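You operate a simulated robot arm through the tools that you are given. There is no shell and no other tool. Be economical: measure what you need, move in short steps, check, and stop when the job is done.

You run a simulated two-armed robot. Do the job below in one go: nothing can be reset, and whatever is moved stays where it is left.

JOB
Take the blue rag from the back board of the left bench and leave it on the low shelf of the brown bench. Then take the short profile on the top of the green table and put it away on the far end of the back board. Then fetch the orange cup and set it on the back board of the right bench. Then put the 110 mm steel block from the top of the green table on the back board of the left bench. Then fetch the small seals box and set it on the glass pane on the end table of the right bench. Then take the oil bottle that says "chain oil" from the top of the yellow table and put it on top of the green packer there. Then open the left drawer. Keep to this order. Set down upright: orange cup, small seals box, oil bottle.

It is judged by the outcome, as a careful person would: the job done as asked, and still so three seconds after it is handed in. It fails if anything else is knocked over, pushed out of place, dropped, spilled or broken. A push-on lid holds only when it is set on centred and level and pressed home; a screw cap is set on level and turned clockwise until tight.

ROBOT AND FRAMES
Two 6-joint arms with two-finger parallel grippers on one trunk, on a base that drives. Base frame: it is fixed to the floor where the robot stands at the start and does not move with it; the origin is under the middle of the robot, x ahead of it, y to its left, z up; the surface under the hand at the start is at about z = 819. Readings come in mm, degrees, newtons and seconds.
The left shoulder is at the start at [-77, 177, 832], the right one opposite. With the tool pointing down near the work surface each hand reaches from about 100 to 720 mm from the robot's upright axis, wherever it stands, measured 20 degrees to its own side. Places, roughly: back board of the left bench [1200, 100, 800]; back board of the right bench [3300, 100, 800]; far end of the back board [4700, 100, 800]; glass pane (19x19x2 cm) [4800, -600, 800]; left drawer [1900, -3000, 700]; low shelf of the brown bench [1400, -3200, 200]; oil bottle [3000, 1750, 750]; orange cup (10x7x8 cm) [4700, 1800, 900]; packer [3000, 1750, 750]; rag [750, -250, 750]; short profile (12x8x7 cm) [4700, 2000, 900]; small seals box [5250, 1750, 1000]; steel block [5000, 2000, 750]. Payload 1.57 kg a hand.
The tool frame of a hand sits at the grasp point between the pads (the TCP): z along the fingers, y along the line on which they close. The tips reach 30 mm beyond it. The gripper opens to 80 mm. The fingers are 17 mm wide and 12 mm thick; the gripper's body (40 by 82 mm) begins 80 mm behind the TCP.
Orientation is that of the tool frame in the base frame, as a unit quaternion [w, x, y, z]. With the fingers straight down and closing along the base's y, the tool's x points along the base's -x, its y along +y and its z along -z.

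CONTROLS
- The arms move only by the tool arm_command. It takes "left_commands", "right_commands" or both (then of equal length, played together; a hand with none holds still); each is a list of rows, each a list of 7 numbers: the shift along the base's x, y, z in units of 400 mm (1.0 is 400 mm), then the turn, a rotation vector about the base's x, y, z in units of 45 degrees (1.0 is 45 degrees), then the closure in counts, from 0 (fully open) to 255 (shut). In form: [[dx, dy, dz, ax, ay, az, gripper], ...]. A call has 1 to 8 rows; each row is the pose to reach, as a shift and turn from the pose commanded when the call began. A call with a number of a shift or a turn outside -1 to 1 is refused whole. Each row takes 0.2 s and may step no farther than 50 mm and 8.6 degrees from the row before; otherwise, or with a gripper value out of range, the whole call is refused. Where a pose cannot be reached the arm comes as near as it can. A force on the tool above 40 N (or 10 N above the force at the start of the call, whichever is more), or a blocked arm, ends the call early, and 0.2 s more pass. The fingers move at their own pace (about 72 mm/s each) and stop on an object; they squeeze with about 40 N. The grip force told is the motor's: it shows also when the fingers shut on nothing. Time passes only in rows, and 0.2 s behind the last, so rows that repeat a pose let the fingers close. The reply holds the time, the measured pose of the TCP, the force on the tool along the base axes, the opening and the grip force, in the units named above and with some noise, with the torque about the TCP (base axes, N m) and any sound that the robot's microphone picked up.
- Cameras (640 x 400 px; columns grow to the right, rows downward): "scene" is now at [36.4, -11.9, 1552.9]; the picture's right is [-0.14, -0.99, 0.00], its down [-0.75, 0.10, -0.65] and it looks along [0.65, -0.09, -0.76] (base axes); focal length 266 px, centre (320, 200). "left" rides on the left gripper at [72, 7, -122] in its tool frame; the picture's right is [-0.09, 1.00, 0.00], its down [-0.84, -0.08, -0.54] and it looks along [-0.54, -0.05, 0.84] (tool axes); focal length 238 px, centre (320, 200). "right" rides on the right gripper at [72, -7, -122] in its tool frame; the picture's right is [0.09, 1.00, 0.00], its down [-0.84, 0.08, -0.54] and it looks along [-0.54, 0.05, 0.84] (tool axes); focal length 238 px, centre (320, 200). There is no depth. A picture from a camera that has moved, and an enlarged one, comes with that camera's place and axes in the base frame and with its lens.
- get_image(camera): a new picture of that camera. It takes no simulated time.
- raise_lower(by): slides the trunk up (or, below 0, down) by that many mm; the arms and the scene camera ride with it, the base frame stays. It gives what a move gives, with no picture.
- steer(legs): drives the robot by 1 to 6 legs, each [ahead, left, turn to the left] in mm, mm and degrees, along the robot's own axes; the way and the turn of a leg run together, so that a leg with both is an arc; at most 1500 mm and 180 degrees a leg. The arms and the cameras ride along, it lands a little off, and it stops where it bumps. It gives what a move gives.
- pan_tilt(pan, tilt): turns the head with the scene camera to pan (to the left, within 143 degrees either way) and tilt (down, from -29 to 69), counted from straight ahead of the robot. It gives what a move gives.
- enlarge(camera, box): a new picture of the part [left, top, right, bottom] of that camera's present view, enlarged. It takes no simulated time.
- sign_off(): hands the job in; it is judged then, once.

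Go step by step. Nothing tells you exact positions but the pictures and the camera data: compare them with the known pose of the tool, close in by small moves and look again before you grip or let go. The budget is 196 turns and 172 pictures, counting those below and the enlarged ones. Unless the task says otherwise, let go and move clear before handing in, and close with one line.

The tools are called after "Emit:" as name(argument=value, ...) on one line, values as JSON. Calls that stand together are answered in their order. arm_command: Moves the arms, as the interface text tells. Its arguments: {"type":"object","properties":{"left_commands":{"type":"array"},"right_commands":{"type":"array"}},"required":[]} The other tools are called the same way: raise_lower (by) slides the trunk up or down; steer (legs) drives the base; pan_tilt (pan, tilt) turns the head that bears the scene camera; get_image (camera) takes a picture; enlarge (camera, box) takes an enlarged picture of a part of a camera's view; sign_off () hands the job in.

At the start:

```text
time_s: 0.0
left_tool_pos: [464.8, 78.4, 1090.6]
left_tcp_rot: [0.0, 0.0, 1.0, 0.0]
left_ft_force: [-0.2, -0.2, -0.8]
left_wrist_torque: [-0.02, 0.02, 0.03]
left_grip_width: 79.8
left_finger_force: 0.0
right_tool_pos: [475.7, -310.7, 1088.8]
right_tcp_rot: [0.0, 0.0, 1.0, 0.0]
right_ft_force: [0.0, 0.5, 0.5]
right_wrist_torque: [0.03, -0.03, 0.03]
right_grip_width: 80.1
right_finger_force: 0.0
trunk travel left (down, up): [-275.0, 53.0]
robot x, y, heading: [-0.2, -2.5, -0.1]
head pan, tilt: [-7.9, 49.2]
```

scene: 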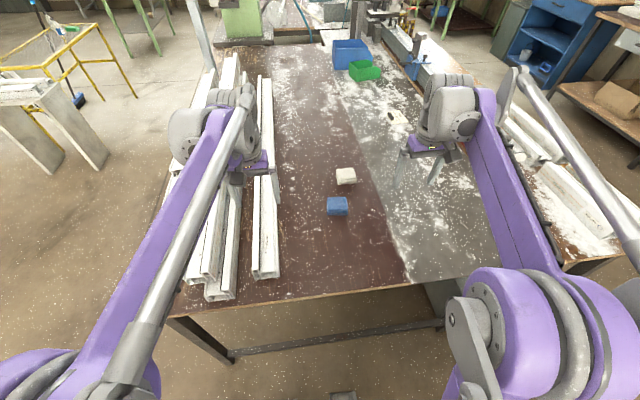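
right: 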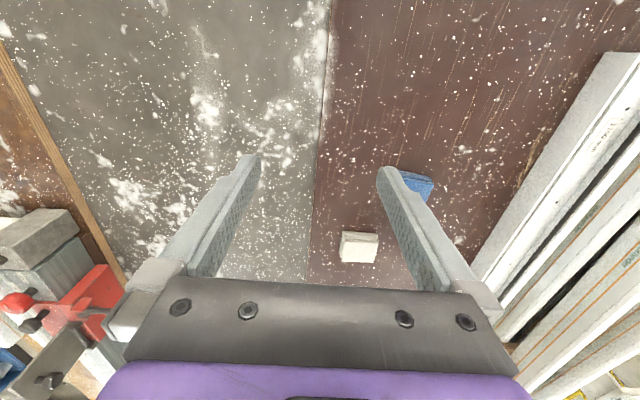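
left: 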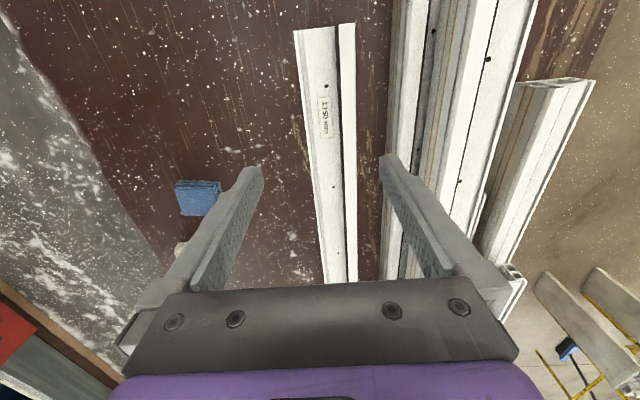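

I see a blue folded item at about (620,-150) and a white one at about (760,-215) on the bench ahead. I'll look closer at both and at the room.

Emit:
enlarge(camera="scene", box=[260, 140, 420, 240])

Emit:
pan_tilt(pan=0, tilt=15)

Emit:
get_image(camera="scene")

```text
4.00 times, centred on (340, 190) of scene
camera zoom: at [36.4, -11.9, 1552.9], right [-0.14, -0.99, 0.0], down [-0.75, 0.1, -0.65], along [0.65, -0.09, -0.76], focal length 1064 px, centre (240, 240)
```

zoom: 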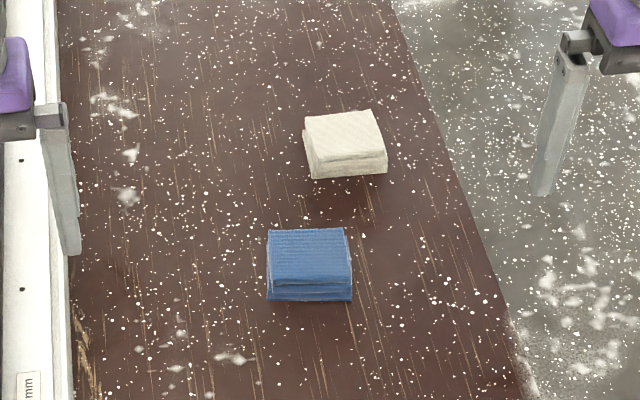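

```text
time_s: 1.0
left_tool_pos: [463.2, 79.1, 1091.2]
left_tcp_rot: [0.0, 0.0, 1.0, -0.001]
left_ft_force: [0.2, 0.5, 0.0]
left_wrist_torque: [0.0, 0.0, 0.0]
left_grip_width: 79.9
left_finger_force: 0.1
right_tool_pos: [474.7, -311.3, 1088.5]
right_tcp_rot: [0.0, 0.0, 1.0, 0.0]
right_ft_force: [-0.1, 0.5, -0.4]
right_wrist_torque: [0.01, -0.01, -0.01]
right_grip_width: 79.9
right_finger_force: 0.1
trunk travel left (down, up): [-275.0, 53.0]
robot x, y, heading: [-1.4, 1.4, -0.1]
head pan, tilt: [0.0, 15.0]
```

```text
167 pictures are left
camera scene: at [52.9, -1.2, 1605.4], right [0.0, -1.0, 0.0], down [-0.26, 0.0, -0.97], along [0.97, 0.0, -0.26], focal length 266 px, centre (320, 200)
```

scene: 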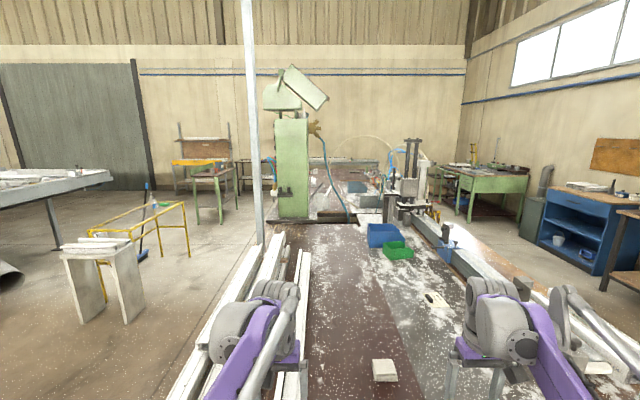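

The long bench is ahead with a second beyond the machine; the yellow and green tables are to the left, the blue drawer cabinet to the right. I'll survey both sides.

Emit:
pan_tilt(pan=-65, tilt=20)

Emit:
get_image(camera="scene")

Emit:
pan_tilt(pan=45, tilt=20)

Emit:
get_image(camera="scene")

```text
time_s: 2.4
left_tool_pos: [463.5, 79.3, 1090.6]
left_tcp_rot: [0.0, 0.001, 1.0, 0.0]
left_ft_force: [0.2, 0.6, -0.7]
left_wrist_torque: [0.01, -0.05, 0.04]
left_grip_width: 79.9
left_finger_force: 0.0
right_tool_pos: [475.9, -311.9, 1089.3]
right_tcp_rot: [0.001, 0.0, 1.0, 0.0]
right_ft_force: [-0.2, 0.0, -0.2]
right_wrist_torque: [0.0, 0.01, -0.02]
right_grip_width: 80.0
right_finger_force: 0.0
trunk travel left (down, up): [-275.0, 53.0]
robot x, y, heading: [-1.2, -0.3, 0.1]
head pan, tilt: [-65.0, 20.0]
```

```text
166 pictures are left
camera scene: at [-1.2, -85.6, 1597.4], right [-0.91, -0.42, 0.0], down [-0.14, 0.31, -0.94], along [0.4, -0.85, -0.34], focal length 266 px, centre (320, 200)
```

scene: 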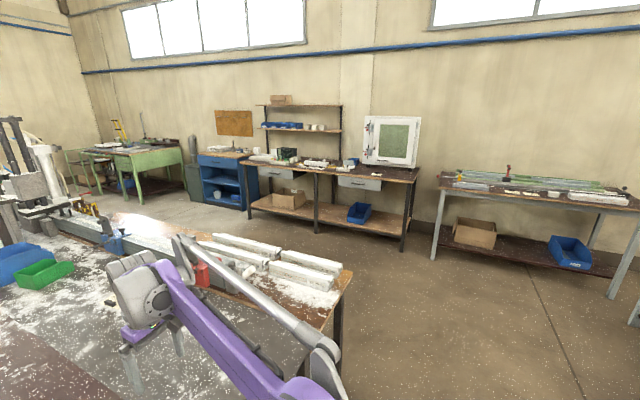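

```text
time_s: 4.2
left_tool_pos: [463.6, 80.0, 1091.2]
left_tcp_rot: [0.0, -0.001, 1.0, 0.0]
left_ft_force: [0.2, -0.3, 0.1]
left_wrist_torque: [0.0, 0.04, 0.03]
left_grip_width: 79.8
left_finger_force: 0.0
right_tool_pos: [474.7, -310.9, 1088.4]
right_tcp_rot: [0.0, 0.0, 1.0, -0.001]
right_ft_force: [0.1, 0.7, 0.0]
right_wrist_torque: [0.02, -0.07, 0.04]
right_grip_width: 80.0
right_finger_force: 0.0
trunk travel left (down, up): [-275.0, 53.0]
robot x, y, heading: [-1.0, 1.0, 0.1]
head pan, tilt: [45.0, 20.0]
```

```text
165 pictures are left
camera scene: at [25.3, 64.6, 1597.4], right [0.71, -0.71, 0.0], down [-0.24, -0.24, -0.94], along [0.66, 0.66, -0.34], focal length 266 px, centre (320, 200)
```

scene: 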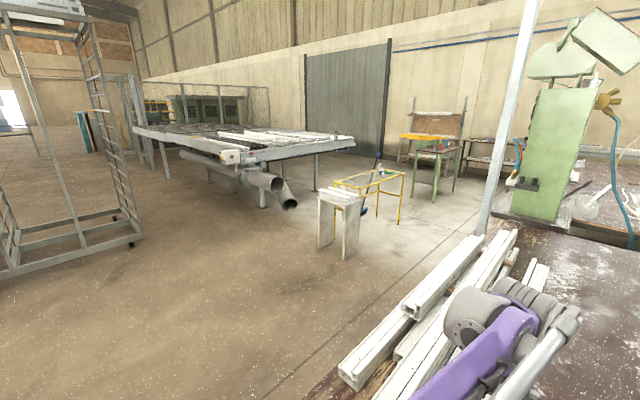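

The drawer and brown bench are at the right wall. First the blue rag: I bring the right hand over it, turning the jaws to close along x.

Emit:
arm_command(right_commands=[[0.06, 0.066, -0.02, 0, 0, 0.167, 0], [0.12, 0.132, -0.05, 0, 0, 0.333, 0], [0.18, 0.198, -0.075, 0, 0, 0.5, 0], [0.24, 0.264, -0.1, 0, 0, 0.667, 0], [0.3, 0.33, -0.125, 0, 0, 0.833, 0], [0.3575, 0.395, -0.15, 0, 0, 1, 0]])

Emit:
arm_command(right_commands=[[0, 0, -0.03, 0, 0, 0.167, 0], [0, 0, -0.06, 0, 0, 0.333, 0], [0, 0, -0.09, 0, 0, 0.5, 0], [0, 0, -0.12, 0, 0, 0.667, 0], [0, 0, -0.15, 0, 0, 0.833, 0], [0, 0, -0.15, 0, 0, 1, 0]])

Emit:
get_image(camera="right")

Emit:
pan_tilt(pan=-10, tilt=50)

Emit:
get_image(camera="scene")

```text
time_s: 5.6
left_tool_pos: [464.9, 78.6, 1089.9]
left_tcp_rot: [0.0, 0.0, 1.0, 0.0]
left_ft_force: [0.1, -0.1, 0.0]
left_wrist_torque: [-0.02, -0.01, 0.0]
left_grip_width: 80.0
left_finger_force: 0.2
right_tool_pos: [618.0, -152.3, 1026.5]
right_tcp_rot: [0.0, -0.384, 0.923, 0.0]
right_ft_force: [0.6, -0.2, 0.0]
right_wrist_torque: [-0.05, -0.01, -0.02]
right_grip_width: 80.1
right_finger_force: 0.1
trunk travel left (down, up): [-275.0, 53.0]
robot x, y, heading: [-0.1, 1.9, 0.0]
head pan, tilt: [45.0, 20.0]
```

```text
time_s: 7.0
left_tool_pos: [464.1, 79.4, 1090.5]
left_tcp_rot: [0.0, 0.0, 1.0, 0.0]
left_ft_force: [-0.1, 0.1, -0.6]
left_wrist_torque: [-0.02, -0.04, -0.01]
left_grip_width: 79.9
left_finger_force: 0.0
right_tool_pos: [619.5, -153.6, 967.7]
right_tcp_rot: [-0.001, 0.708, -0.706, 0.0]
right_ft_force: [0.2, -0.9, 0.8]
right_wrist_torque: [0.0, -0.03, 0.0]
right_grip_width: 79.9
right_finger_force: 0.0
trunk travel left (down, up): [-275.0, 53.0]
robot x, y, heading: [-0.9, 0.3, 0.1]
head pan, tilt: [45.0, 20.0]
```

```text
164 pictures are left
camera right: at [625.9, -224.3, 1091.1], right [-1.0, -0.09, 0.0], down [-0.08, 0.84, 0.54], along [-0.05, 0.54, -0.84], focal length 238 px, centre (320, 200)
```

right: 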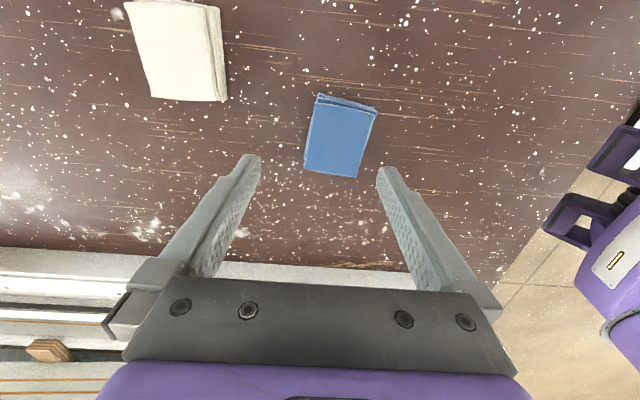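

```text
time_s: 8.3
left_tool_pos: [464.3, 78.7, 1089.4]
left_tcp_rot: [0.0, 0.0, 1.0, 0.0]
left_ft_force: [-0.1, 0.0, -0.8]
left_wrist_torque: [0.05, -0.01, 0.05]
left_grip_width: 79.8
left_finger_force: 0.1
right_tool_pos: [618.2, -153.2, 967.8]
right_tcp_rot: [0.001, -0.706, 0.708, 0.0]
right_ft_force: [-0.3, 0.7, 0.0]
right_wrist_torque: [0.02, 0.03, 0.0]
right_grip_width: 80.1
right_finger_force: 0.1
trunk travel left (down, up): [-275.0, 53.0]
robot x, y, heading: [0.0, 1.2, 0.0]
head pan, tilt: [-10.0, 50.0]
```

```text
163 pictures are left
camera scene: at [35.3, -14.5, 1551.8], right [-0.17, -0.98, 0.0], down [-0.75, 0.13, -0.64], along [0.63, -0.11, -0.77], focal length 266 px, centre (320, 200)
```

scene: 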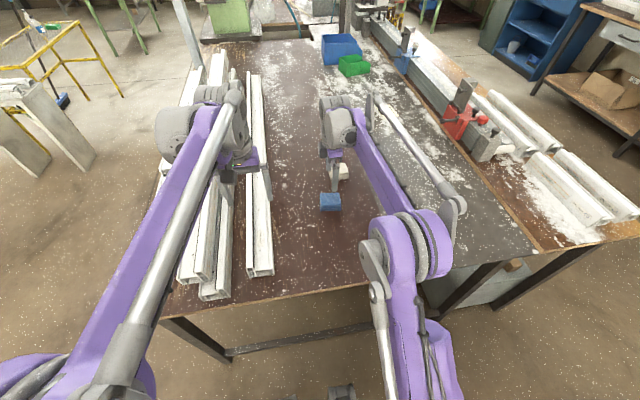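

The rag lies at about (600,-149) by both views. I shift the hand and lower to just above it.

Emit:
arm_command(right_commands=[[-0.04, 0.008, -0.08, 0, 0, 0, 0], [-0.047, 0.01, -0.14, 0, 0, 0, 0], [-0.047, 0.01, -0.18, 0, 0, 0, 0]])

Emit:
get_image(camera="right")

Emit:
enlarge(camera="scene", box=[250, 140, 410, 240])

```text
time_s: 9.1
left_tool_pos: [464.3, 78.7, 1090.5]
left_tcp_rot: [0.001, 0.0, 1.0, 0.0]
left_ft_force: [0.3, -0.2, 0.5]
left_wrist_torque: [-0.02, 0.02, -0.03]
left_grip_width: 80.2
left_finger_force: 0.1
right_tool_pos: [600.8, -149.0, 896.8]
right_tcp_rot: [0.0, 0.707, -0.707, 0.0]
right_ft_force: [-0.8, 0.6, 0.0]
right_wrist_torque: [0.0, 0.02, 0.01]
right_grip_width: 80.0
right_finger_force: 0.1
trunk travel left (down, up): [-275.0, 53.0]
robot x, y, heading: [1.9, 1.2, 0.3]
head pan, tilt: [-10.0, 50.0]
```

```text
162 pictures are left
camera right: at [607.7, -221.2, 1020.0], right [-1.0, -0.09, 0.0], down [-0.08, 0.84, 0.54], along [-0.05, 0.54, -0.84], focal length 238 px, centre (320, 200)
```

right: 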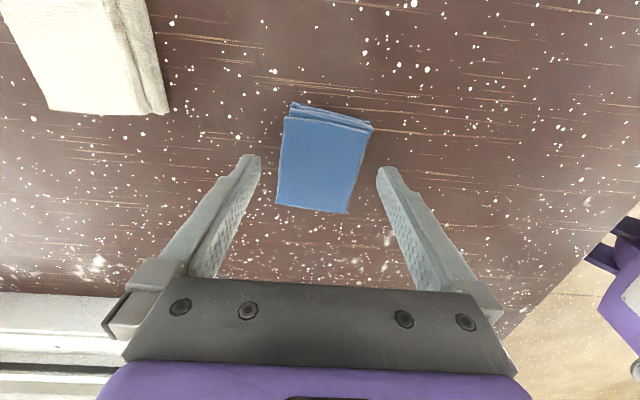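

```text
4.00 times, centred on (330, 190) of scene
camera zoom: at [35.4, -14.6, 1551.8], right [-0.17, -0.98, 0.0], down [-0.75, 0.13, -0.64], along [0.63, -0.11, -0.77], focal length 1064 px, centre (280, 240)
```

zoom: 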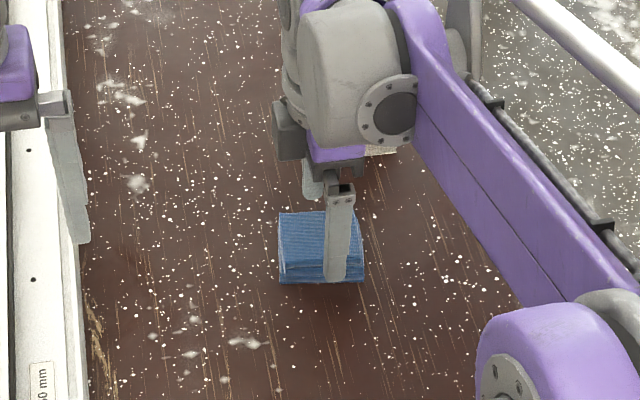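

Well centred between the fingers. I lower around it, grip and see.

Emit:
arm_command(right_commands=[[0, 0.01, -0.05, 0, 0, 0, 0], [0, 0.015, -0.1, 0, 0, 0, 0], [0, 0.015, -0.11, 0, 0, 0, 0]])

Emit:
arm_command(right_commands=[[0, 0, 0, 0, 0, 0, 255], [0, 0, 0, 0, 0, 0, 255], [0, 0, 0, 0, 0, 0, 255]])

Emit:
get_image(camera="right")

```text
time_s: 9.7
left_tool_pos: [462.5, 78.8, 1091.0]
left_tcp_rot: [0.001, 0.0, 1.0, 0.0]
left_ft_force: [-0.6, 0.3, 1.2]
left_wrist_torque: [0.05, -0.01, 0.01]
left_grip_width: 80.0
left_finger_force: 0.1
right_tool_pos: [598.3, -144.9, 871.0]
right_tcp_rot: [0.0, 0.707, -0.707, 0.0]
right_ft_force: [-3.7, 0.2, 13.9]
right_wrist_torque: [0.01, -0.46, -0.03]
right_grip_width: 79.6
right_finger_force: 0.1
trunk travel left (down, up): [-275.0, 53.0]
robot x, y, heading: [-1.0, 1.5, -0.1]
head pan, tilt: [-10.0, 50.0]
stopped in row 2 (right hand): the force on the tool passed its limit at 68 N (the readings are from after the stop); the commanded pose is now the measured one
```

```text
time_s: 10.4
left_tool_pos: [463.7, 79.7, 1090.9]
left_tcp_rot: [0.002, 0.0, 1.0, 0.001]
left_ft_force: [0.6, 1.0, 0.3]
left_wrist_torque: [-0.03, 0.02, 0.01]
left_grip_width: 80.0
left_finger_force: 0.0
right_tool_pos: [597.4, -144.2, 869.8]
right_tcp_rot: [0.0, -0.706, 0.708, -0.001]
right_ft_force: [-3.4, 0.7, 27.2]
right_wrist_torque: [0.04, 1.01, 0.07]
right_grip_width: 58.5
right_finger_force: 39.8
trunk travel left (down, up): [-275.0, 53.0]
robot x, y, heading: [-0.1, 0.5, -0.2]
head pan, tilt: [-10.0, 50.0]
```

```text
160 pictures are left
camera right: at [604.5, -215.4, 993.3], right [-1.0, -0.09, 0.0], down [-0.08, 0.84, 0.54], along [-0.05, 0.54, -0.84], focal length 238 px, centre (320, 200)
```

right: 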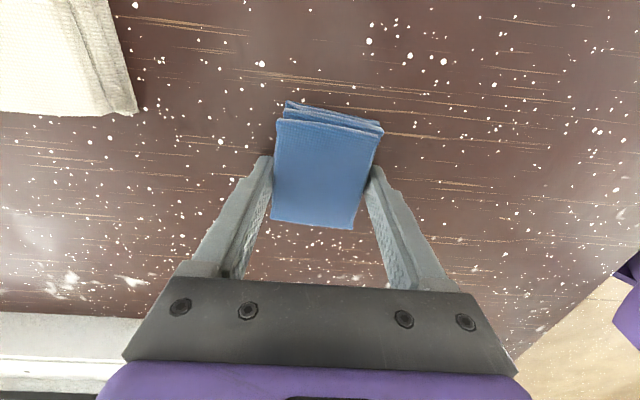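

The table top is at z≈840 and the rag is gripped at 58 mm. I lift it and look.

Emit:
arm_command(right_commands=[[0, 0, 0.05, 0, 0, 0, 255], [0, 0, 0.15, 0, 0, 0, 255], [-0.05, -0.05, 0.25, 0, 0, 0, 255], [-0.15, -0.1, 0.35, 0, 0, 0, 255], [-0.25, -0.15, 0.4, 0, 0, 0, 255], [-0.35, -0.2, 0.45, 0, 0, 0, 255]])

Emit:
get_image(camera="right")

```text
refused: row 4 steps farther than a row can; nothing moved
```

```text
159 pictures are left
camera right: at [604.5, -215.4, 993.3], right [-1.0, -0.09, 0.0], down [-0.08, 0.84, 0.54], along [-0.05, 0.54, -0.84], focal length 238 px, centre (320, 200)
```

right: 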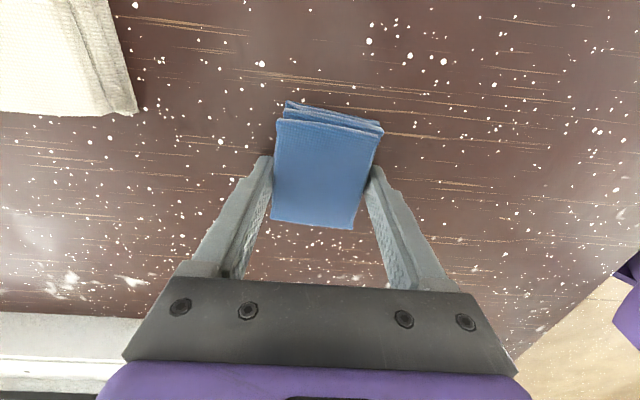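

The row step was too long; same lift in smaller rows.

Emit:
arm_command(right_commands=[[0, 0, 0.05, 0, 0, 0, 255], [0, 0, 0.15, 0, 0, 0, 255], [-0.03, -0.03, 0.25, 0, 0, 0, 255], [-0.1, -0.06, 0.33, 0, 0, 0, 255], [-0.19, -0.1, 0.38, 0, 0, 0, 255], [-0.28, -0.14, 0.43, 0, 0, 0, 255], [-0.38, -0.18, 0.46, 0, 0, 0, 255]])

Emit:
get_image(camera="right")

Emit:
pan_tilt(pan=-80, tilt=35)

Emit:
get_image(camera="scene")

```text
time_s: 12.1
left_tool_pos: [462.7, 79.8, 1091.3]
left_tcp_rot: [0.001, 0.0, 1.0, 0.0]
left_ft_force: [-0.8, -0.3, 0.5]
left_wrist_torque: [0.05, 0.01, 0.0]
left_grip_width: 79.9
left_finger_force: 0.0
right_tool_pos: [443.4, -215.4, 1052.8]
right_tcp_rot: [0.0, 0.708, -0.707, 0.0]
right_ft_force: [0.1, 0.8, 0.3]
right_wrist_torque: [-0.01, -0.03, -0.02]
right_grip_width: 0.3
right_finger_force: 20.8
trunk travel left (down, up): [-275.0, 53.0]
robot x, y, heading: [-0.3, 0.8, -0.1]
head pan, tilt: [-10.0, 50.0]
```

```text
158 pictures are left
camera right: at [451.0, -286.5, 1175.1], right [-1.0, -0.09, 0.0], down [-0.08, 0.84, 0.54], along [-0.05, 0.54, -0.84], focal length 238 px, centre (320, 200)
```

right: 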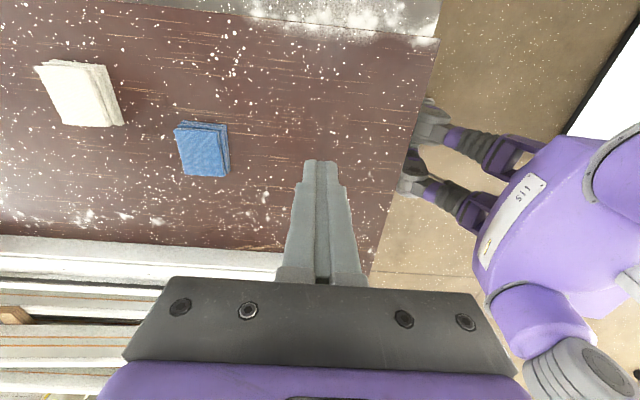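

```text
time_s: 13.5
left_tool_pos: [463.5, 78.7, 1090.0]
left_tcp_rot: [0.0, 0.0, 1.0, -0.001]
left_ft_force: [-0.5, -0.4, -0.4]
left_wrist_torque: [0.0, -0.03, 0.0]
left_grip_width: 80.2
left_finger_force: 0.1
right_tool_pos: [447.4, -214.2, 1050.9]
right_tcp_rot: [0.0, -0.707, 0.707, 0.0]
right_ft_force: [-0.1, -0.2, 0.3]
right_wrist_torque: [0.02, 0.02, -0.05]
right_grip_width: 0.0
right_finger_force: 21.7
trunk travel left (down, up): [-275.0, 53.0]
robot x, y, heading: [1.0, 0.3, -0.2]
head pan, tilt: [-80.0, 35.0]
```

```text
157 pictures are left
camera scene: at [-25.0, -88.0, 1573.5], right [-0.98, -0.17, 0.0], down [-0.1, 0.56, -0.82], along [0.14, -0.81, -0.57], focal length 266 px, centre (320, 200)
```

scene: 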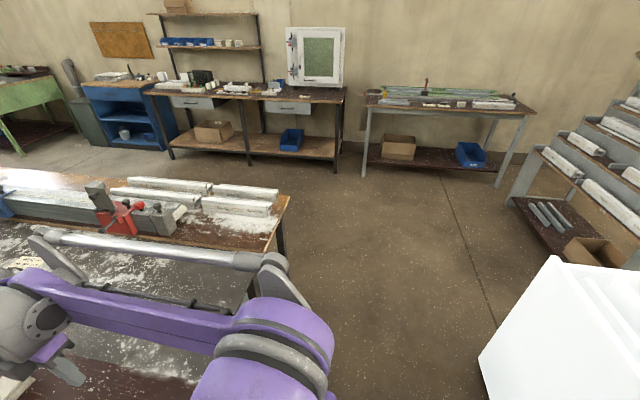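

The rag slipped out and still lies at about (603,-150). Three views agree the table is at z≈840 and the rag top at about 865. I go back with open fingers and regrip, then lift slowly.

Emit:
arm_command(right_commands=[[0.1, 0.04, 0, 0, 0, 0, 0], [0.2, 0.08, 0, 0, 0, 0, 0], [0.3, 0.12, -0.03, 0, 0, 0, 0], [0.39, 0.157, -0.08, 0, 0, 0, 0], [0.39, 0.157, -0.19, 0, 0, 0, 0], [0.39, 0.157, -0.3, 0, 0, 0, 0], [0.39, 0.157, -0.36, 0, 0, 0, 0]])

Emit:
get_image(camera="right")

```text
time_s: 15.1
left_tool_pos: [464.8, 78.9, 1090.1]
left_tcp_rot: [-0.001, 0.0, 1.0, 0.001]
left_ft_force: [0.3, -0.7, -0.6]
left_wrist_torque: [-0.01, 0.0, -0.05]
left_grip_width: 80.1
left_finger_force: 0.1
right_tool_pos: [604.6, -152.6, 908.0]
right_tcp_rot: [-0.001, -0.707, 0.707, 0.0]
right_ft_force: [-0.1, 0.5, 0.2]
right_wrist_torque: [-0.02, -0.02, -0.01]
right_grip_width: 80.2
right_finger_force: 0.2
trunk travel left (down, up): [-275.0, 53.0]
robot x, y, heading: [-0.3, 1.6, 0.1]
head pan, tilt: [-80.0, 35.0]
```

```text
156 pictures are left
camera right: at [611.5, -223.6, 1030.4], right [-1.0, -0.09, 0.0], down [-0.08, 0.84, 0.54], along [-0.05, 0.54, -0.84], focal length 238 px, centre (320, 200)
```

right: 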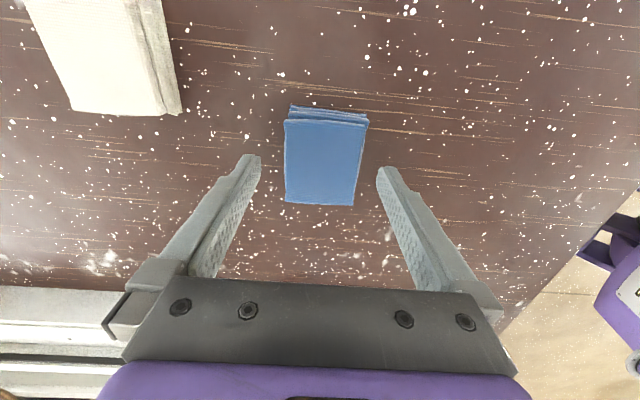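

Aligned now, centred at (603,-151). I lower to just above the table, close fully, then lift gently.

Emit:
arm_command(right_commands=[[0, 0, -0.05, 0, 0, 0, 0], [-0.002, 0, -0.08, 0, 0, 0, 0], [-0.002, 0, -0.09, 0, 0, 0, 0]])

Emit:
arm_command(right_commands=[[0, 0, 0, 0, 0, 0, 255], [0, 0, 0, 0, 0, 0, 255], [0, 0, 0, 0, 0, 0, 255], [0, 0, 0, 0, 0, 0, 255]])

Emit:
arm_command(right_commands=[[0, 0, 0.01, 0, 0, 0, 255], [0, 0, 0.025, 0, 0, 0, 255], [0, 0, 0.045, 0, 0, 0, 255], [0, 0, 0.07, 0, 0, 0, 255]])

Emit:
get_image(camera="right")

```text
time_s: 15.9
left_tool_pos: [465.4, 78.6, 1089.7]
left_tcp_rot: [0.0, 0.0, 1.0, 0.0]
left_ft_force: [-0.1, -0.4, 0.6]
left_wrist_torque: [0.01, -0.01, -0.03]
left_grip_width: 80.2
left_finger_force: 0.1
right_tool_pos: [602.6, -153.2, 871.9]
right_tcp_rot: [0.0, -0.707, 0.707, 0.0]
right_ft_force: [-0.7, -0.3, -0.1]
right_wrist_torque: [0.02, 0.06, 0.01]
right_grip_width: 79.9
right_finger_force: 0.0
trunk travel left (down, up): [-275.0, 53.0]
robot x, y, heading: [-0.8, -2.8, -0.0]
head pan, tilt: [-80.0, 35.0]
```

```text
time_s: 16.9
left_tool_pos: [465.3, 79.4, 1090.6]
left_tcp_rot: [0.0, 0.0, 1.0, -0.001]
left_ft_force: [-0.6, -1.1, 0.2]
left_wrist_torque: [-0.02, 0.01, 0.02]
left_grip_width: 80.2
left_finger_force: 0.1
right_tool_pos: [603.5, -152.9, 871.2]
right_tcp_rot: [0.001, 0.707, -0.707, 0.0]
right_ft_force: [0.4, -0.5, 0.1]
right_wrist_torque: [-0.02, -0.01, 0.0]
right_grip_width: 56.8
right_finger_force: 39.8
trunk travel left (down, up): [-275.0, 53.0]
robot x, y, heading: [1.5, -1.9, 0.2]
head pan, tilt: [-80.0, 35.0]
```

```text
time_s: 17.9
left_tool_pos: [464.5, 79.8, 1089.6]
left_tcp_rot: [0.0, -0.001, 1.0, 0.0]
left_ft_force: [-0.1, -0.2, -0.3]
left_wrist_torque: [-0.05, -0.01, -0.02]
left_grip_width: 80.1
left_finger_force: 0.0
right_tool_pos: [603.2, -154.2, 900.4]
right_tcp_rot: [0.0, -0.707, 0.707, 0.001]
right_ft_force: [0.0, 0.1, 0.0]
right_wrist_torque: [0.0, -0.01, -0.04]
right_grip_width: 56.7
right_finger_force: 39.9
trunk travel left (down, up): [-275.0, 53.0]
robot x, y, heading: [-0.6, -5.1, 0.3]
head pan, tilt: [-80.0, 35.0]
```

```text
155 pictures are left
camera right: at [609.6, -225.3, 1022.9], right [-1.0, -0.09, 0.0], down [-0.08, 0.84, 0.54], along [-0.05, 0.54, -0.84], focal length 238 px, centre (320, 200)
```

right: 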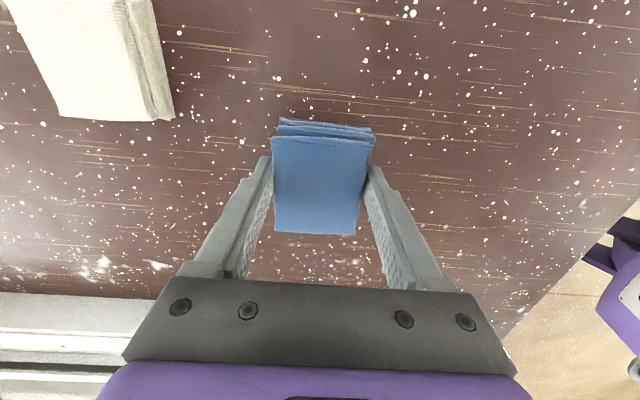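

The rag is held. I lift it and draw it in; then back off, turn right and drive toward the brown bench.

Emit:
arm_command(right_commands=[[0, 0, 0.05, 0, 0, 0, 255], [0, 0, 0.14, 0, 0, 0, 255], [0, 0, 0.25, 0, 0, 0, 255], [-0.06, -0.03, 0.34, 0, 0, 0, 255], [-0.15, -0.08, 0.4, 0, 0, 0, 255], [-0.24, -0.13, 0.44, 0, 0, 0, 255], [-0.34, -0.18, 0.46, 0, 0, 0, 255], [-0.44, -0.23, 0.48, 0, 0, 0, 255]])

Emit:
steer(legs=[[-350, 0, 0], [0, 0, -90], [1500, 0, 0], [450, 0, 0], [0, 1450, 0]])

Emit:
pan_tilt(pan=0, tilt=40)

Emit:
get_image(camera="scene")

```text
time_s: 19.7
left_tool_pos: [464.2, 78.7, 1091.6]
left_tcp_rot: [0.001, 0.0, 1.0, 0.0]
left_ft_force: [-1.0, -0.7, 0.3]
left_wrist_torque: [0.03, 0.03, 0.0]
left_grip_width: 80.1
left_finger_force: 0.1
right_tool_pos: [423.4, -246.3, 1092.1]
right_tcp_rot: [0.0, -0.707, 0.708, 0.0]
right_ft_force: [-0.6, -0.2, -0.6]
right_wrist_torque: [0.0, -0.03, -0.01]
right_grip_width: 56.8
right_finger_force: 40.0
trunk travel left (down, up): [-275.0, 53.0]
robot x, y, heading: [-2.3, 0.2, -0.1]
head pan, tilt: [-80.0, 35.0]
```

```text
time_s: 47.4
left_tool_pos: [1273.4, -2309.9, 1089.7]
left_tcp_rot: [0.0, 0.686, 0.728, 0.001]
left_ft_force: [0.5, 0.0, 0.5]
left_wrist_torque: [0.0, -0.04, 0.0]
left_grip_width: 80.1
left_finger_force: 0.0
right_tool_pos: [947.2, -2290.9, 1091.4]
right_tcp_rot: [0.0, -0.03, 1.0, 0.0]
right_ft_force: [0.8, 0.6, -0.2]
right_wrist_torque: [0.03, 0.01, -0.02]
right_grip_width: 56.7
right_finger_force: 40.1
trunk travel left (down, up): [-275.0, 53.0]
robot x, y, heading: [1168.7, -1850.8, -86.5]
head pan, tilt: [-80.0, 35.0]
```

```text
time_s: 48.9
left_tool_pos: [1274.3, -2309.8, 1090.1]
left_tcp_rot: [0.0, 0.685, 0.728, 0.0]
left_ft_force: [-0.8, -0.9, 0.2]
left_wrist_torque: [0.02, -0.01, 0.0]
left_grip_width: 79.9
left_finger_force: 0.0
right_tool_pos: [946.2, -2291.5, 1090.8]
right_tcp_rot: [0.0, -0.03, 1.0, 0.0]
right_ft_force: [0.0, 0.2, -1.3]
right_wrist_torque: [0.01, -0.01, -0.01]
right_grip_width: 56.7
right_finger_force: 39.5
trunk travel left (down, up): [-275.0, 53.0]
robot x, y, heading: [1167.0, -1850.6, -86.8]
head pan, tilt: [0.0, 40.0]
```

```text
154 pictures are left
camera scene: at [1169.6, -1896.7, 1566.0], right [-1.0, -0.06, 0.0], down [-0.04, 0.64, -0.77], along [0.05, -0.76, -0.64], focal length 266 px, centre (320, 200)
```

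scene: 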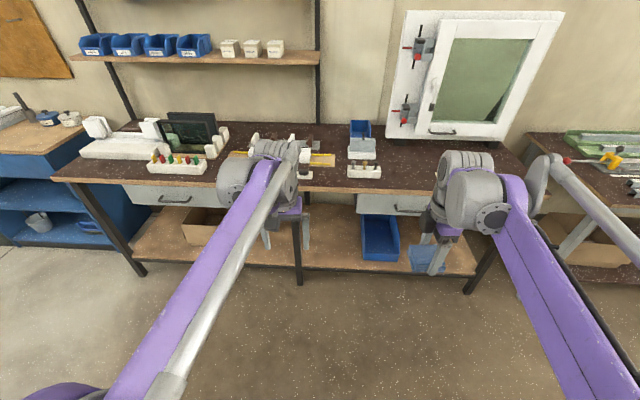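

The brown bench is ahead; its shelf is free between the middle leg and the blue bin (x≈1000–1340). I lower the trunk and bring the right hand low with the fingers pitched forward, still clear of the bench.

Emit:
raise_lower(by=-275)

Emit:
arm_command(right_commands=[[0, 0.02, -0.1, 0, 0, -0.18, 255], [0, 0.04, -0.2, 0, 0, -0.36, 255], [0, 0.06, -0.3, 0, 0, -0.54, 255], [0, 0.06, -0.4, 0, 0, -0.72, 255], [0, 0.06, -0.5, 0, 0, -0.9, 255], [0, 0.06, -0.6, 0, 0, -1, 255]])

Emit:
arm_command(right_commands=[[0, 0, -0.05, 0, 0, -0.18, 255], [0, 0, -0.1, 0, 0, -0.36, 255], [0, 0, -0.15, 0, 0, -0.54, 255], [0, 0, -0.2, 0, 0, -0.72, 255], [0, 0, -0.25, 0, 0, -0.9, 255], [0, 0, -0.3, 0, 0, -1, 255]])

Emit:
arm_command(right_commands=[[0, 0, -0.05, -0.18, 0, 0, 255], [0, 0, -0.1, -0.36, 0, 0, 255], [0, 0, -0.15, -0.54, 0, 0, 255], [0, 0, -0.2, -0.72, 0, 0, 255], [0, 0, -0.25, -0.9, 0, 0, 255], [0, 0, -0.25, -1, 0, 0, 255]])

Emit:
get_image(camera="scene")

Emit:
get_image(camera="right")

```text
time_s: 51.7
left_tool_pos: [1274.9, -2310.7, 815.0]
left_tcp_rot: [0.0, 0.686, 0.728, 0.0]
left_ft_force: [-0.6, 0.4, 0.1]
left_wrist_torque: [-0.02, -0.01, 0.02]
left_grip_width: 79.9
left_finger_force: 0.0
right_tool_pos: [946.0, -2292.0, 817.3]
right_tcp_rot: [-0.001, -0.03, 1.0, 0.0]
right_ft_force: [-0.5, 0.3, -0.8]
right_wrist_torque: [0.0, 0.0, 0.01]
right_grip_width: 57.0
right_finger_force: 39.5
trunk travel left (down, up): [0.0, 328.0]
robot x, y, heading: [1166.9, -1852.6, -86.5]
head pan, tilt: [0.0, 40.0]
```

```text
time_s: 53.1
left_tool_pos: [1274.7, -2310.8, 813.4]
left_tcp_rot: [0.001, 0.685, 0.728, 0.0]
left_ft_force: [-0.6, 0.5, -0.2]
left_wrist_torque: [-0.02, -0.01, 0.0]
left_grip_width: 80.3
left_finger_force: 0.1
right_tool_pos: [946.8, -2268.1, 574.4]
right_tcp_rot: [-0.001, 0.355, 0.935, 0.0]
right_ft_force: [-0.3, -0.2, -1.0]
right_wrist_torque: [0.0, -0.01, 0.03]
right_grip_width: 56.6
right_finger_force: 40.4
trunk travel left (down, up): [0.0, 328.0]
robot x, y, heading: [1166.1, -1847.4, -86.2]
head pan, tilt: [0.0, 40.0]
```

```text
time_s: 54.5
left_tool_pos: [1273.1, -2310.9, 817.2]
left_tcp_rot: [0.0, 0.685, 0.728, -0.001]
left_ft_force: [-0.7, -0.3, 0.5]
left_wrist_torque: [-0.01, 0.01, 0.02]
left_grip_width: 79.8
left_finger_force: 0.0
right_tool_pos: [945.5, -2268.3, 455.7]
right_tcp_rot: [-0.001, 0.686, 0.728, 0.001]
right_ft_force: [-0.2, -0.1, -0.8]
right_wrist_torque: [-0.05, 0.01, -0.01]
right_grip_width: 56.8
right_finger_force: 39.9
trunk travel left (down, up): [0.0, 328.0]
robot x, y, heading: [1166.8, -1851.0, -86.5]
head pan, tilt: [0.0, 40.0]
```

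```text
time_s: 55.9
left_tool_pos: [1275.2, -2309.9, 815.6]
left_tcp_rot: [0.0, 0.685, 0.729, 0.0]
left_ft_force: [-0.8, -0.7, -0.8]
left_wrist_torque: [0.02, 0.01, 0.01]
left_grip_width: 80.2
left_finger_force: 0.0
right_tool_pos: [940.8, -2341.9, 408.1]
right_tcp_rot: [0.263, 0.633, 0.673, -0.279]
right_ft_force: [-0.1, 0.3, -0.1]
right_wrist_torque: [0.0, 0.0, 0.02]
right_grip_width: 56.7
right_finger_force: 40.0
right hand out of reach, approached as far as the arm can: row 4, 5, 6
trunk travel left (down, up): [0.0, 328.0]
robot x, y, heading: [1167.8, -1852.0, -86.7]
head pan, tilt: [0.0, 40.0]
```

```text
153 pictures are left
camera scene: at [1172.8, -1946.9, 1288.1], right [-1.0, -0.06, 0.0], down [-0.04, 0.64, -0.77], along [0.05, -0.76, -0.64], focal length 266 px, centre (320, 200)
```

scene: 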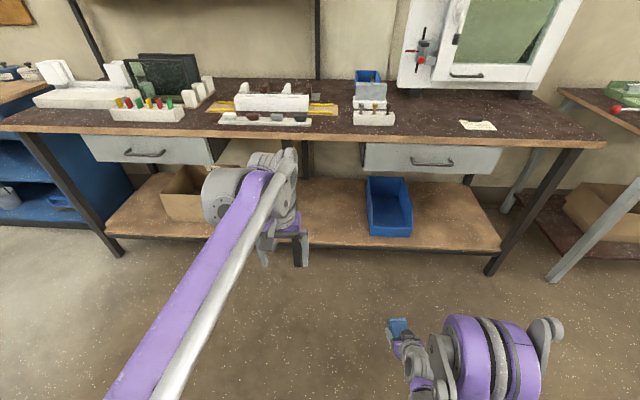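

```text
152 pictures are left
camera right: at [929.7, -2204.7, 444.9], right [0.99, 0.11, -0.11], down [0.13, -0.2, 0.97], along [0.08, -0.97, -0.22], focal length 238 px, centre (320, 200)
```

right: 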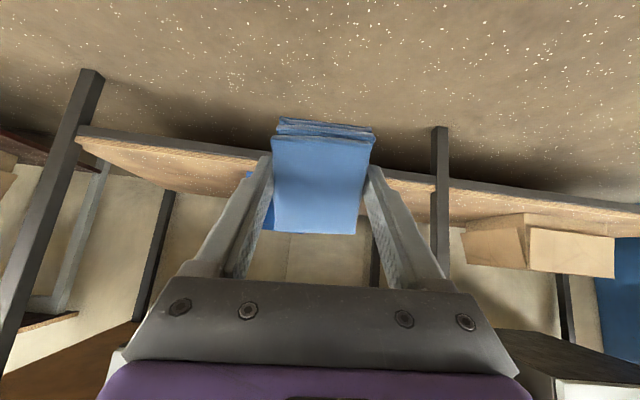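

Shelf edge is at about y=-2850, z≈190, free between x≈970 and 1340. I raise the left hand clear of the bench, strafe left and move forward part way.

Emit:
arm_command(left_commands=[[0, 0.02, 0.1, 0, 0, 0, 0], [0, 0.04, 0.2, 0, 0, 0, 0], [0, 0.06, 0.3, 0, 0, 0, 0], [0, 0.08, 0.4, 0, 0, 0, 0], [0, 0.1, 0.5, 0, 0, 0, 0], [0, 0.12, 0.6, 0, 0, 0, 0]])

Emit:
steer(legs=[[0, 215, -3.4], [400, 0, 0]])

Emit:
get_image(camera="scene")

Emit:
get_image(camera="right")

```text
time_s: 57.3
left_tool_pos: [1275.3, -2245.3, 1017.0]
left_tcp_rot: [-0.001, 0.686, 0.728, 0.0]
left_ft_force: [0.4, 0.1, 0.2]
left_wrist_torque: [0.0, -0.05, 0.0]
left_grip_width: 79.9
left_finger_force: 0.0
left hand out of reach, approached as far as the arm can: row 5, 6
right_tool_pos: [941.1, -2340.6, 408.7]
right_tcp_rot: [0.261, 0.634, 0.673, -0.277]
right_ft_force: [0.2, 0.4, -0.9]
right_wrist_torque: [0.01, 0.01, -0.04]
right_grip_width: 56.7
right_finger_force: 40.0
trunk travel left (down, up): [0.0, 328.0]
robot x, y, heading: [1165.6, -1854.3, -86.4]
head pan, tilt: [0.0, 40.0]
```

```text
time_s: 61.9
left_tool_pos: [1466.0, -2649.1, 1018.6]
left_tcp_rot: [0.0, 0.708, 0.706, 0.001]
left_ft_force: [0.0, -0.1, -0.2]
left_wrist_torque: [0.0, -0.02, 0.01]
left_grip_width: 80.0
left_finger_force: 0.0
right_tool_pos: [1123.7, -2726.4, 407.8]
right_tcp_rot: [0.252, 0.654, 0.654, -0.285]
right_ft_force: [0.1, 0.5, 0.0]
right_wrist_torque: [-0.01, 0.03, 0.01]
right_grip_width: 56.8
right_finger_force: 40.3
trunk travel left (down, up): [0.0, 328.0]
robot x, y, heading: [1378.4, -2251.1, -90.0]
head pan, tilt: [0.0, 40.0]
```

```text
151 pictures are left
camera scene: at [1380.2, -2346.8, 1288.1], right [-1.0, 0.0, 0.0], down [0.0, 0.64, -0.77], along [0.0, -0.77, -0.64], focal length 266 px, centre (320, 200)
```

scene: 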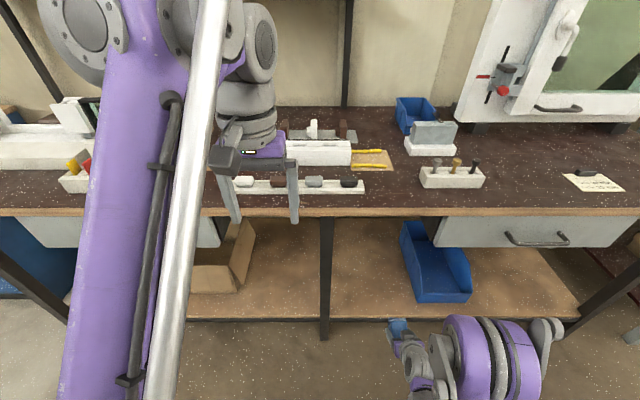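

```text
150 pictures are left
camera right: at [1121.3, -2588.4, 445.1], right [0.99, 0.05, -0.11], down [0.12, -0.21, 0.97], along [0.02, -0.98, -0.22], focal length 238 px, centre (320, 200)
```

right: 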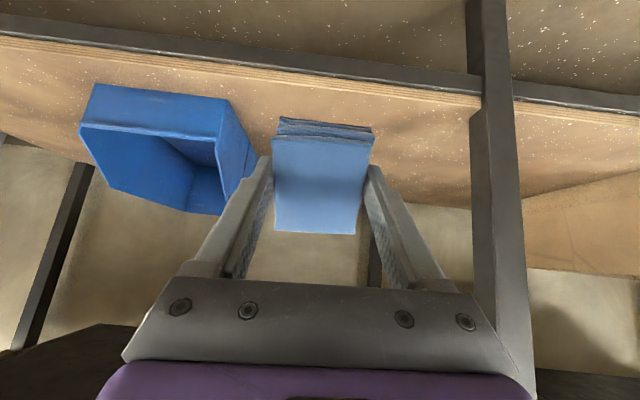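

Bin and middle leg bracket the free spot. I drive a bit closer, then move the hand in over the shelf.

Emit:
steer(legs=[[110, 0, 0]])

Emit:
arm_command(right_commands=[[0.03, -0.1, 0, 0, 0, 0, 255], [0.06, -0.2, -0.02, 0, 0, 0, 255], [0.08, -0.29, -0.08, 0, 0, 0, 255], [0.09, -0.33, -0.17, 0, 0, 0, 255], [0.09, -0.34, -0.25, 0, 0, 0, 255]])

Emit:
get_image(camera="right")

Emit:
get_image(camera="scene")

```text
time_s: 63.1
left_tool_pos: [1466.3, -2756.7, 1016.5]
left_tcp_rot: [0.0, 0.707, 0.707, 0.0]
left_ft_force: [0.4, 0.9, 0.7]
left_wrist_torque: [0.05, 0.0, -0.01]
left_grip_width: 79.9
left_finger_force: 0.1
right_tool_pos: [1124.2, -2833.0, 407.8]
right_tcp_rot: [0.252, 0.654, 0.654, -0.286]
right_ft_force: [0.5, -1.1, -0.6]
right_wrist_torque: [0.02, -0.01, 0.01]
right_grip_width: 57.0
right_finger_force: 40.1
trunk travel left (down, up): [0.0, 328.0]
robot x, y, heading: [1379.9, -2359.4, -89.9]
head pan, tilt: [0.0, 40.0]
```

```text
time_s: 64.3
left_tool_pos: [1465.9, -2757.9, 1018.3]
left_tcp_rot: [0.0, 0.707, 0.707, 0.0]
left_ft_force: [-0.2, -0.1, -0.3]
left_wrist_torque: [0.0, 0.0, 0.01]
left_grip_width: 79.7
left_finger_force: 0.0
right_tool_pos: [1159.8, -2970.5, 307.9]
right_tcp_rot: [0.253, 0.655, 0.653, -0.285]
right_ft_force: [-0.4, -0.3, -0.7]
right_wrist_torque: [0.01, -0.03, -0.01]
right_grip_width: 56.9
right_finger_force: 39.8
trunk travel left (down, up): [0.0, 328.0]
robot x, y, heading: [1381.6, -2356.9, -90.1]
head pan, tilt: [0.0, 40.0]
```

```text
149 pictures are left
camera right: at [1158.1, -2832.6, 345.3], right [0.99, 0.05, -0.11], down [0.12, -0.21, 0.97], along [0.02, -0.98, -0.22], focal length 238 px, centre (320, 200)
```

right: 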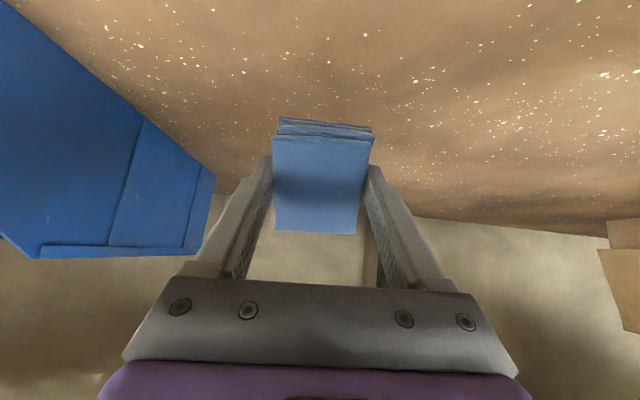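

```text
148 pictures are left
camera scene: at [1380.2, -2453.9, 1288.1], right [-1.0, 0.0, 0.0], down [0.0, 0.64, -0.77], along [0.0, -0.77, -0.64], focal length 266 px, centre (320, 200)
```

scene: 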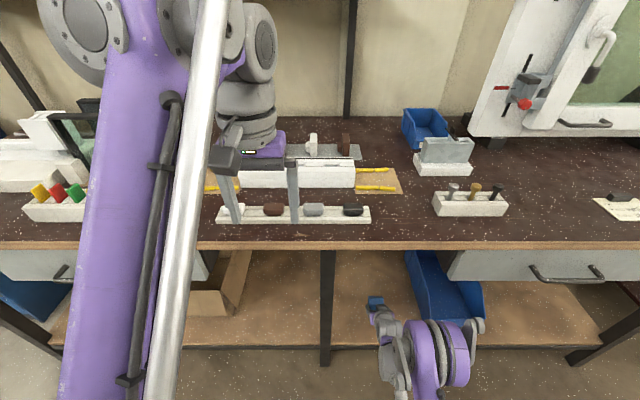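

The rag is over clear shelf. I lower in small steps toward contact.

Emit:
arm_command(right_commands=[[0, 0, -0.03, 0, 0, 0, 255], [0, 0, -0.05, 0, 0, 0, 255], [0, 0, -0.07, 0, 0, 0, 255], [0, 0, -0.085, 0, 0, 0, 255], [0, 0, -0.1, 0, 0, 0, 255]])

Emit:
get_image(camera="right")

Emit:
enlarge(camera="scene", box=[320, 260, 480, 360])

```text
time_s: 65.5
left_tool_pos: [1466.1, -2757.6, 1017.4]
left_tcp_rot: [0.0, 0.707, 0.707, 0.0]
left_ft_force: [-0.8, 0.1, -0.6]
left_wrist_torque: [0.02, -0.03, 0.01]
left_grip_width: 80.0
left_finger_force: 0.1
right_tool_pos: [1160.6, -2968.7, 267.1]
right_tcp_rot: [0.253, 0.653, 0.654, -0.285]
right_ft_force: [-0.6, -0.1, -0.4]
right_wrist_torque: [0.03, 0.0, 0.01]
right_grip_width: 56.7
right_finger_force: 39.6
trunk travel left (down, up): [0.0, 328.0]
robot x, y, heading: [1378.8, -2358.9, -89.8]
head pan, tilt: [0.0, 40.0]
```

```text
147 pictures are left
camera right: at [1157.7, -2831.5, 304.4], right [0.99, 0.05, -0.11], down [0.12, -0.21, 0.97], along [0.02, -0.98, -0.22], focal length 238 px, centre (320, 200)
```

right: 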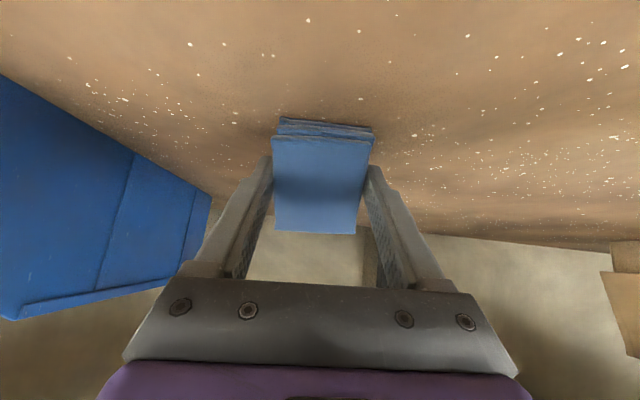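

```text
4.00 times, centred on (400, 310) of scene
camera zoom: at [1380.2, -2453.7, 1288.1], right [-1.0, 0.0, 0.0], down [0.0, 0.64, -0.77], along [0.0, -0.77, -0.64], focal length 1064 px, centre (0, -240)
```

zoom: 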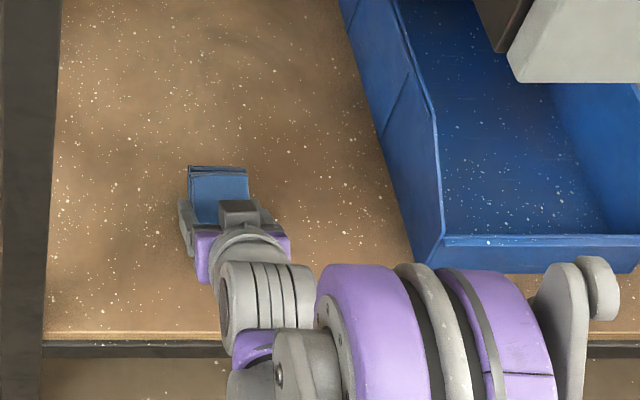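

No contact yet; keep lowering.

Emit:
arm_command(right_commands=[[0, 0, -0.015, 0, 0, 0, 255], [0, 0, -0.03, 0, 0, 0, 255], [0, 0, -0.045, 0, 0, 0, 255], [0, 0, -0.06, 0, 0, 0, 255], [0, 0, -0.075, 0, 0, 0, 255], [0, 0, -0.09, 0, 0, 0, 255]])

Emit:
get_image(camera="right")

```text
time_s: 66.1
left_tool_pos: [1465.9, -2755.2, 1018.7]
left_tcp_rot: [0.001, 0.707, 0.707, 0.0]
left_ft_force: [0.2, -0.3, 0.8]
left_wrist_torque: [0.0, 0.03, -0.03]
left_grip_width: 79.8
left_finger_force: 0.1
right_tool_pos: [1158.0, -2971.1, 261.5]
right_tcp_rot: [0.256, 0.654, 0.651, -0.289]
right_ft_force: [0.0, 6.7, 20.9]
right_wrist_torque: [0.28, -0.57, 0.18]
right_grip_width: 57.3
right_finger_force: 40.3
trunk travel left (down, up): [0.0, 328.0]
robot x, y, heading: [1377.0, -2356.8, -90.3]
head pan, tilt: [0.0, 40.0]
stopped in row 3 (right hand): the force on the tool passed its limit at 43 N (the readings are from after the stop); the commanded pose is now the measured one
```

```text
145 pictures are left
camera right: at [1156.8, -2832.0, 297.4], right [0.99, 0.04, -0.11], down [0.11, -0.2, 0.97], along [0.02, -0.98, -0.21], focal length 238 px, centre (320, 200)
```

right: 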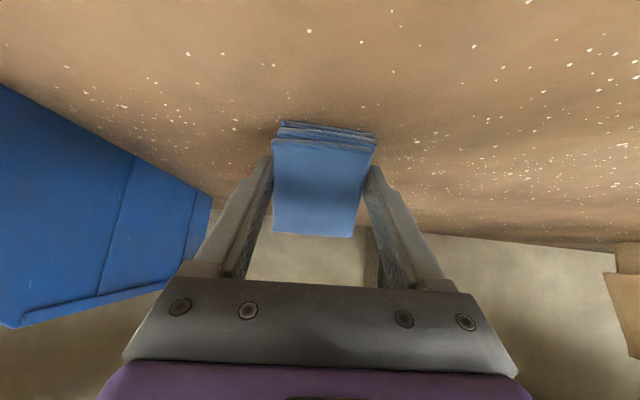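

The rag's lower edge rests on the shelf. I open slowly and back out along the fingers.

Emit:
arm_command(right_commands=[[0, 0, 0.005, 0, 0, 0, 120], [0, 0, 0.005, 0, 0, 0, 0], [0, 0, 0.005, 0, 0, 0, 0], [0, 0.03, 0.035, 0, 0, 0, 0], [0, 0.1, 0.1, 0, 0, 0, 0], [0, 0.18, 0.18, 0, 0, 0, 0]])

Emit:
get_image(camera="right")

Emit:
get_image(camera="scene")

```text
time_s: 67.5
left_tool_pos: [1466.2, -2756.2, 1017.9]
left_tcp_rot: [-0.001, 0.707, 0.707, 0.0]
left_ft_force: [-0.5, -1.1, -0.3]
left_wrist_torque: [0.0, 0.02, -0.01]
left_grip_width: 79.7
left_finger_force: 0.1
right_tool_pos: [1158.5, -2897.5, 332.8]
right_tcp_rot: [0.255, 0.653, 0.652, -0.289]
right_ft_force: [-0.3, -0.1, 0.4]
right_wrist_torque: [-0.02, -0.01, -0.01]
right_grip_width: 80.1
right_finger_force: 0.0
trunk travel left (down, up): [0.0, 328.0]
robot x, y, heading: [1378.2, -2359.7, -89.9]
head pan, tilt: [0.0, 40.0]
```

```text
144 pictures are left
camera right: at [1157.4, -2759.4, 368.9], right [0.99, 0.04, -0.11], down [0.12, -0.21, 0.97], along [0.02, -0.98, -0.21], focal length 238 px, centre (320, 200)
```

right: 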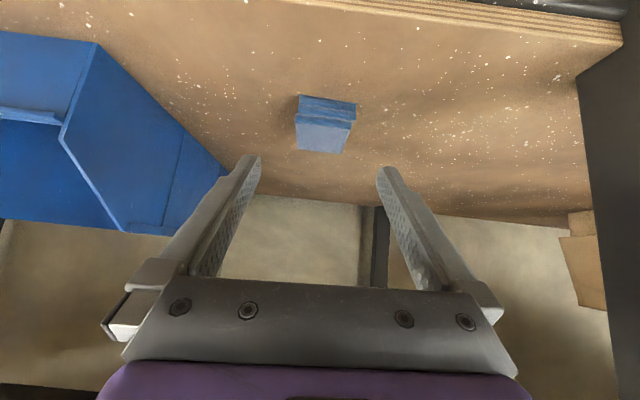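

```text
143 pictures are left
camera scene: at [1380.3, -2453.1, 1288.2], right [-1.0, 0.0, 0.0], down [0.0, 0.64, -0.77], along [0.0, -0.77, -0.64], focal length 266 px, centre (320, 200)
```

scene: 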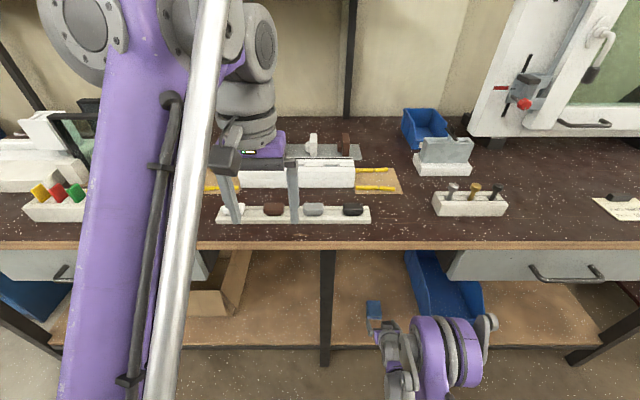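

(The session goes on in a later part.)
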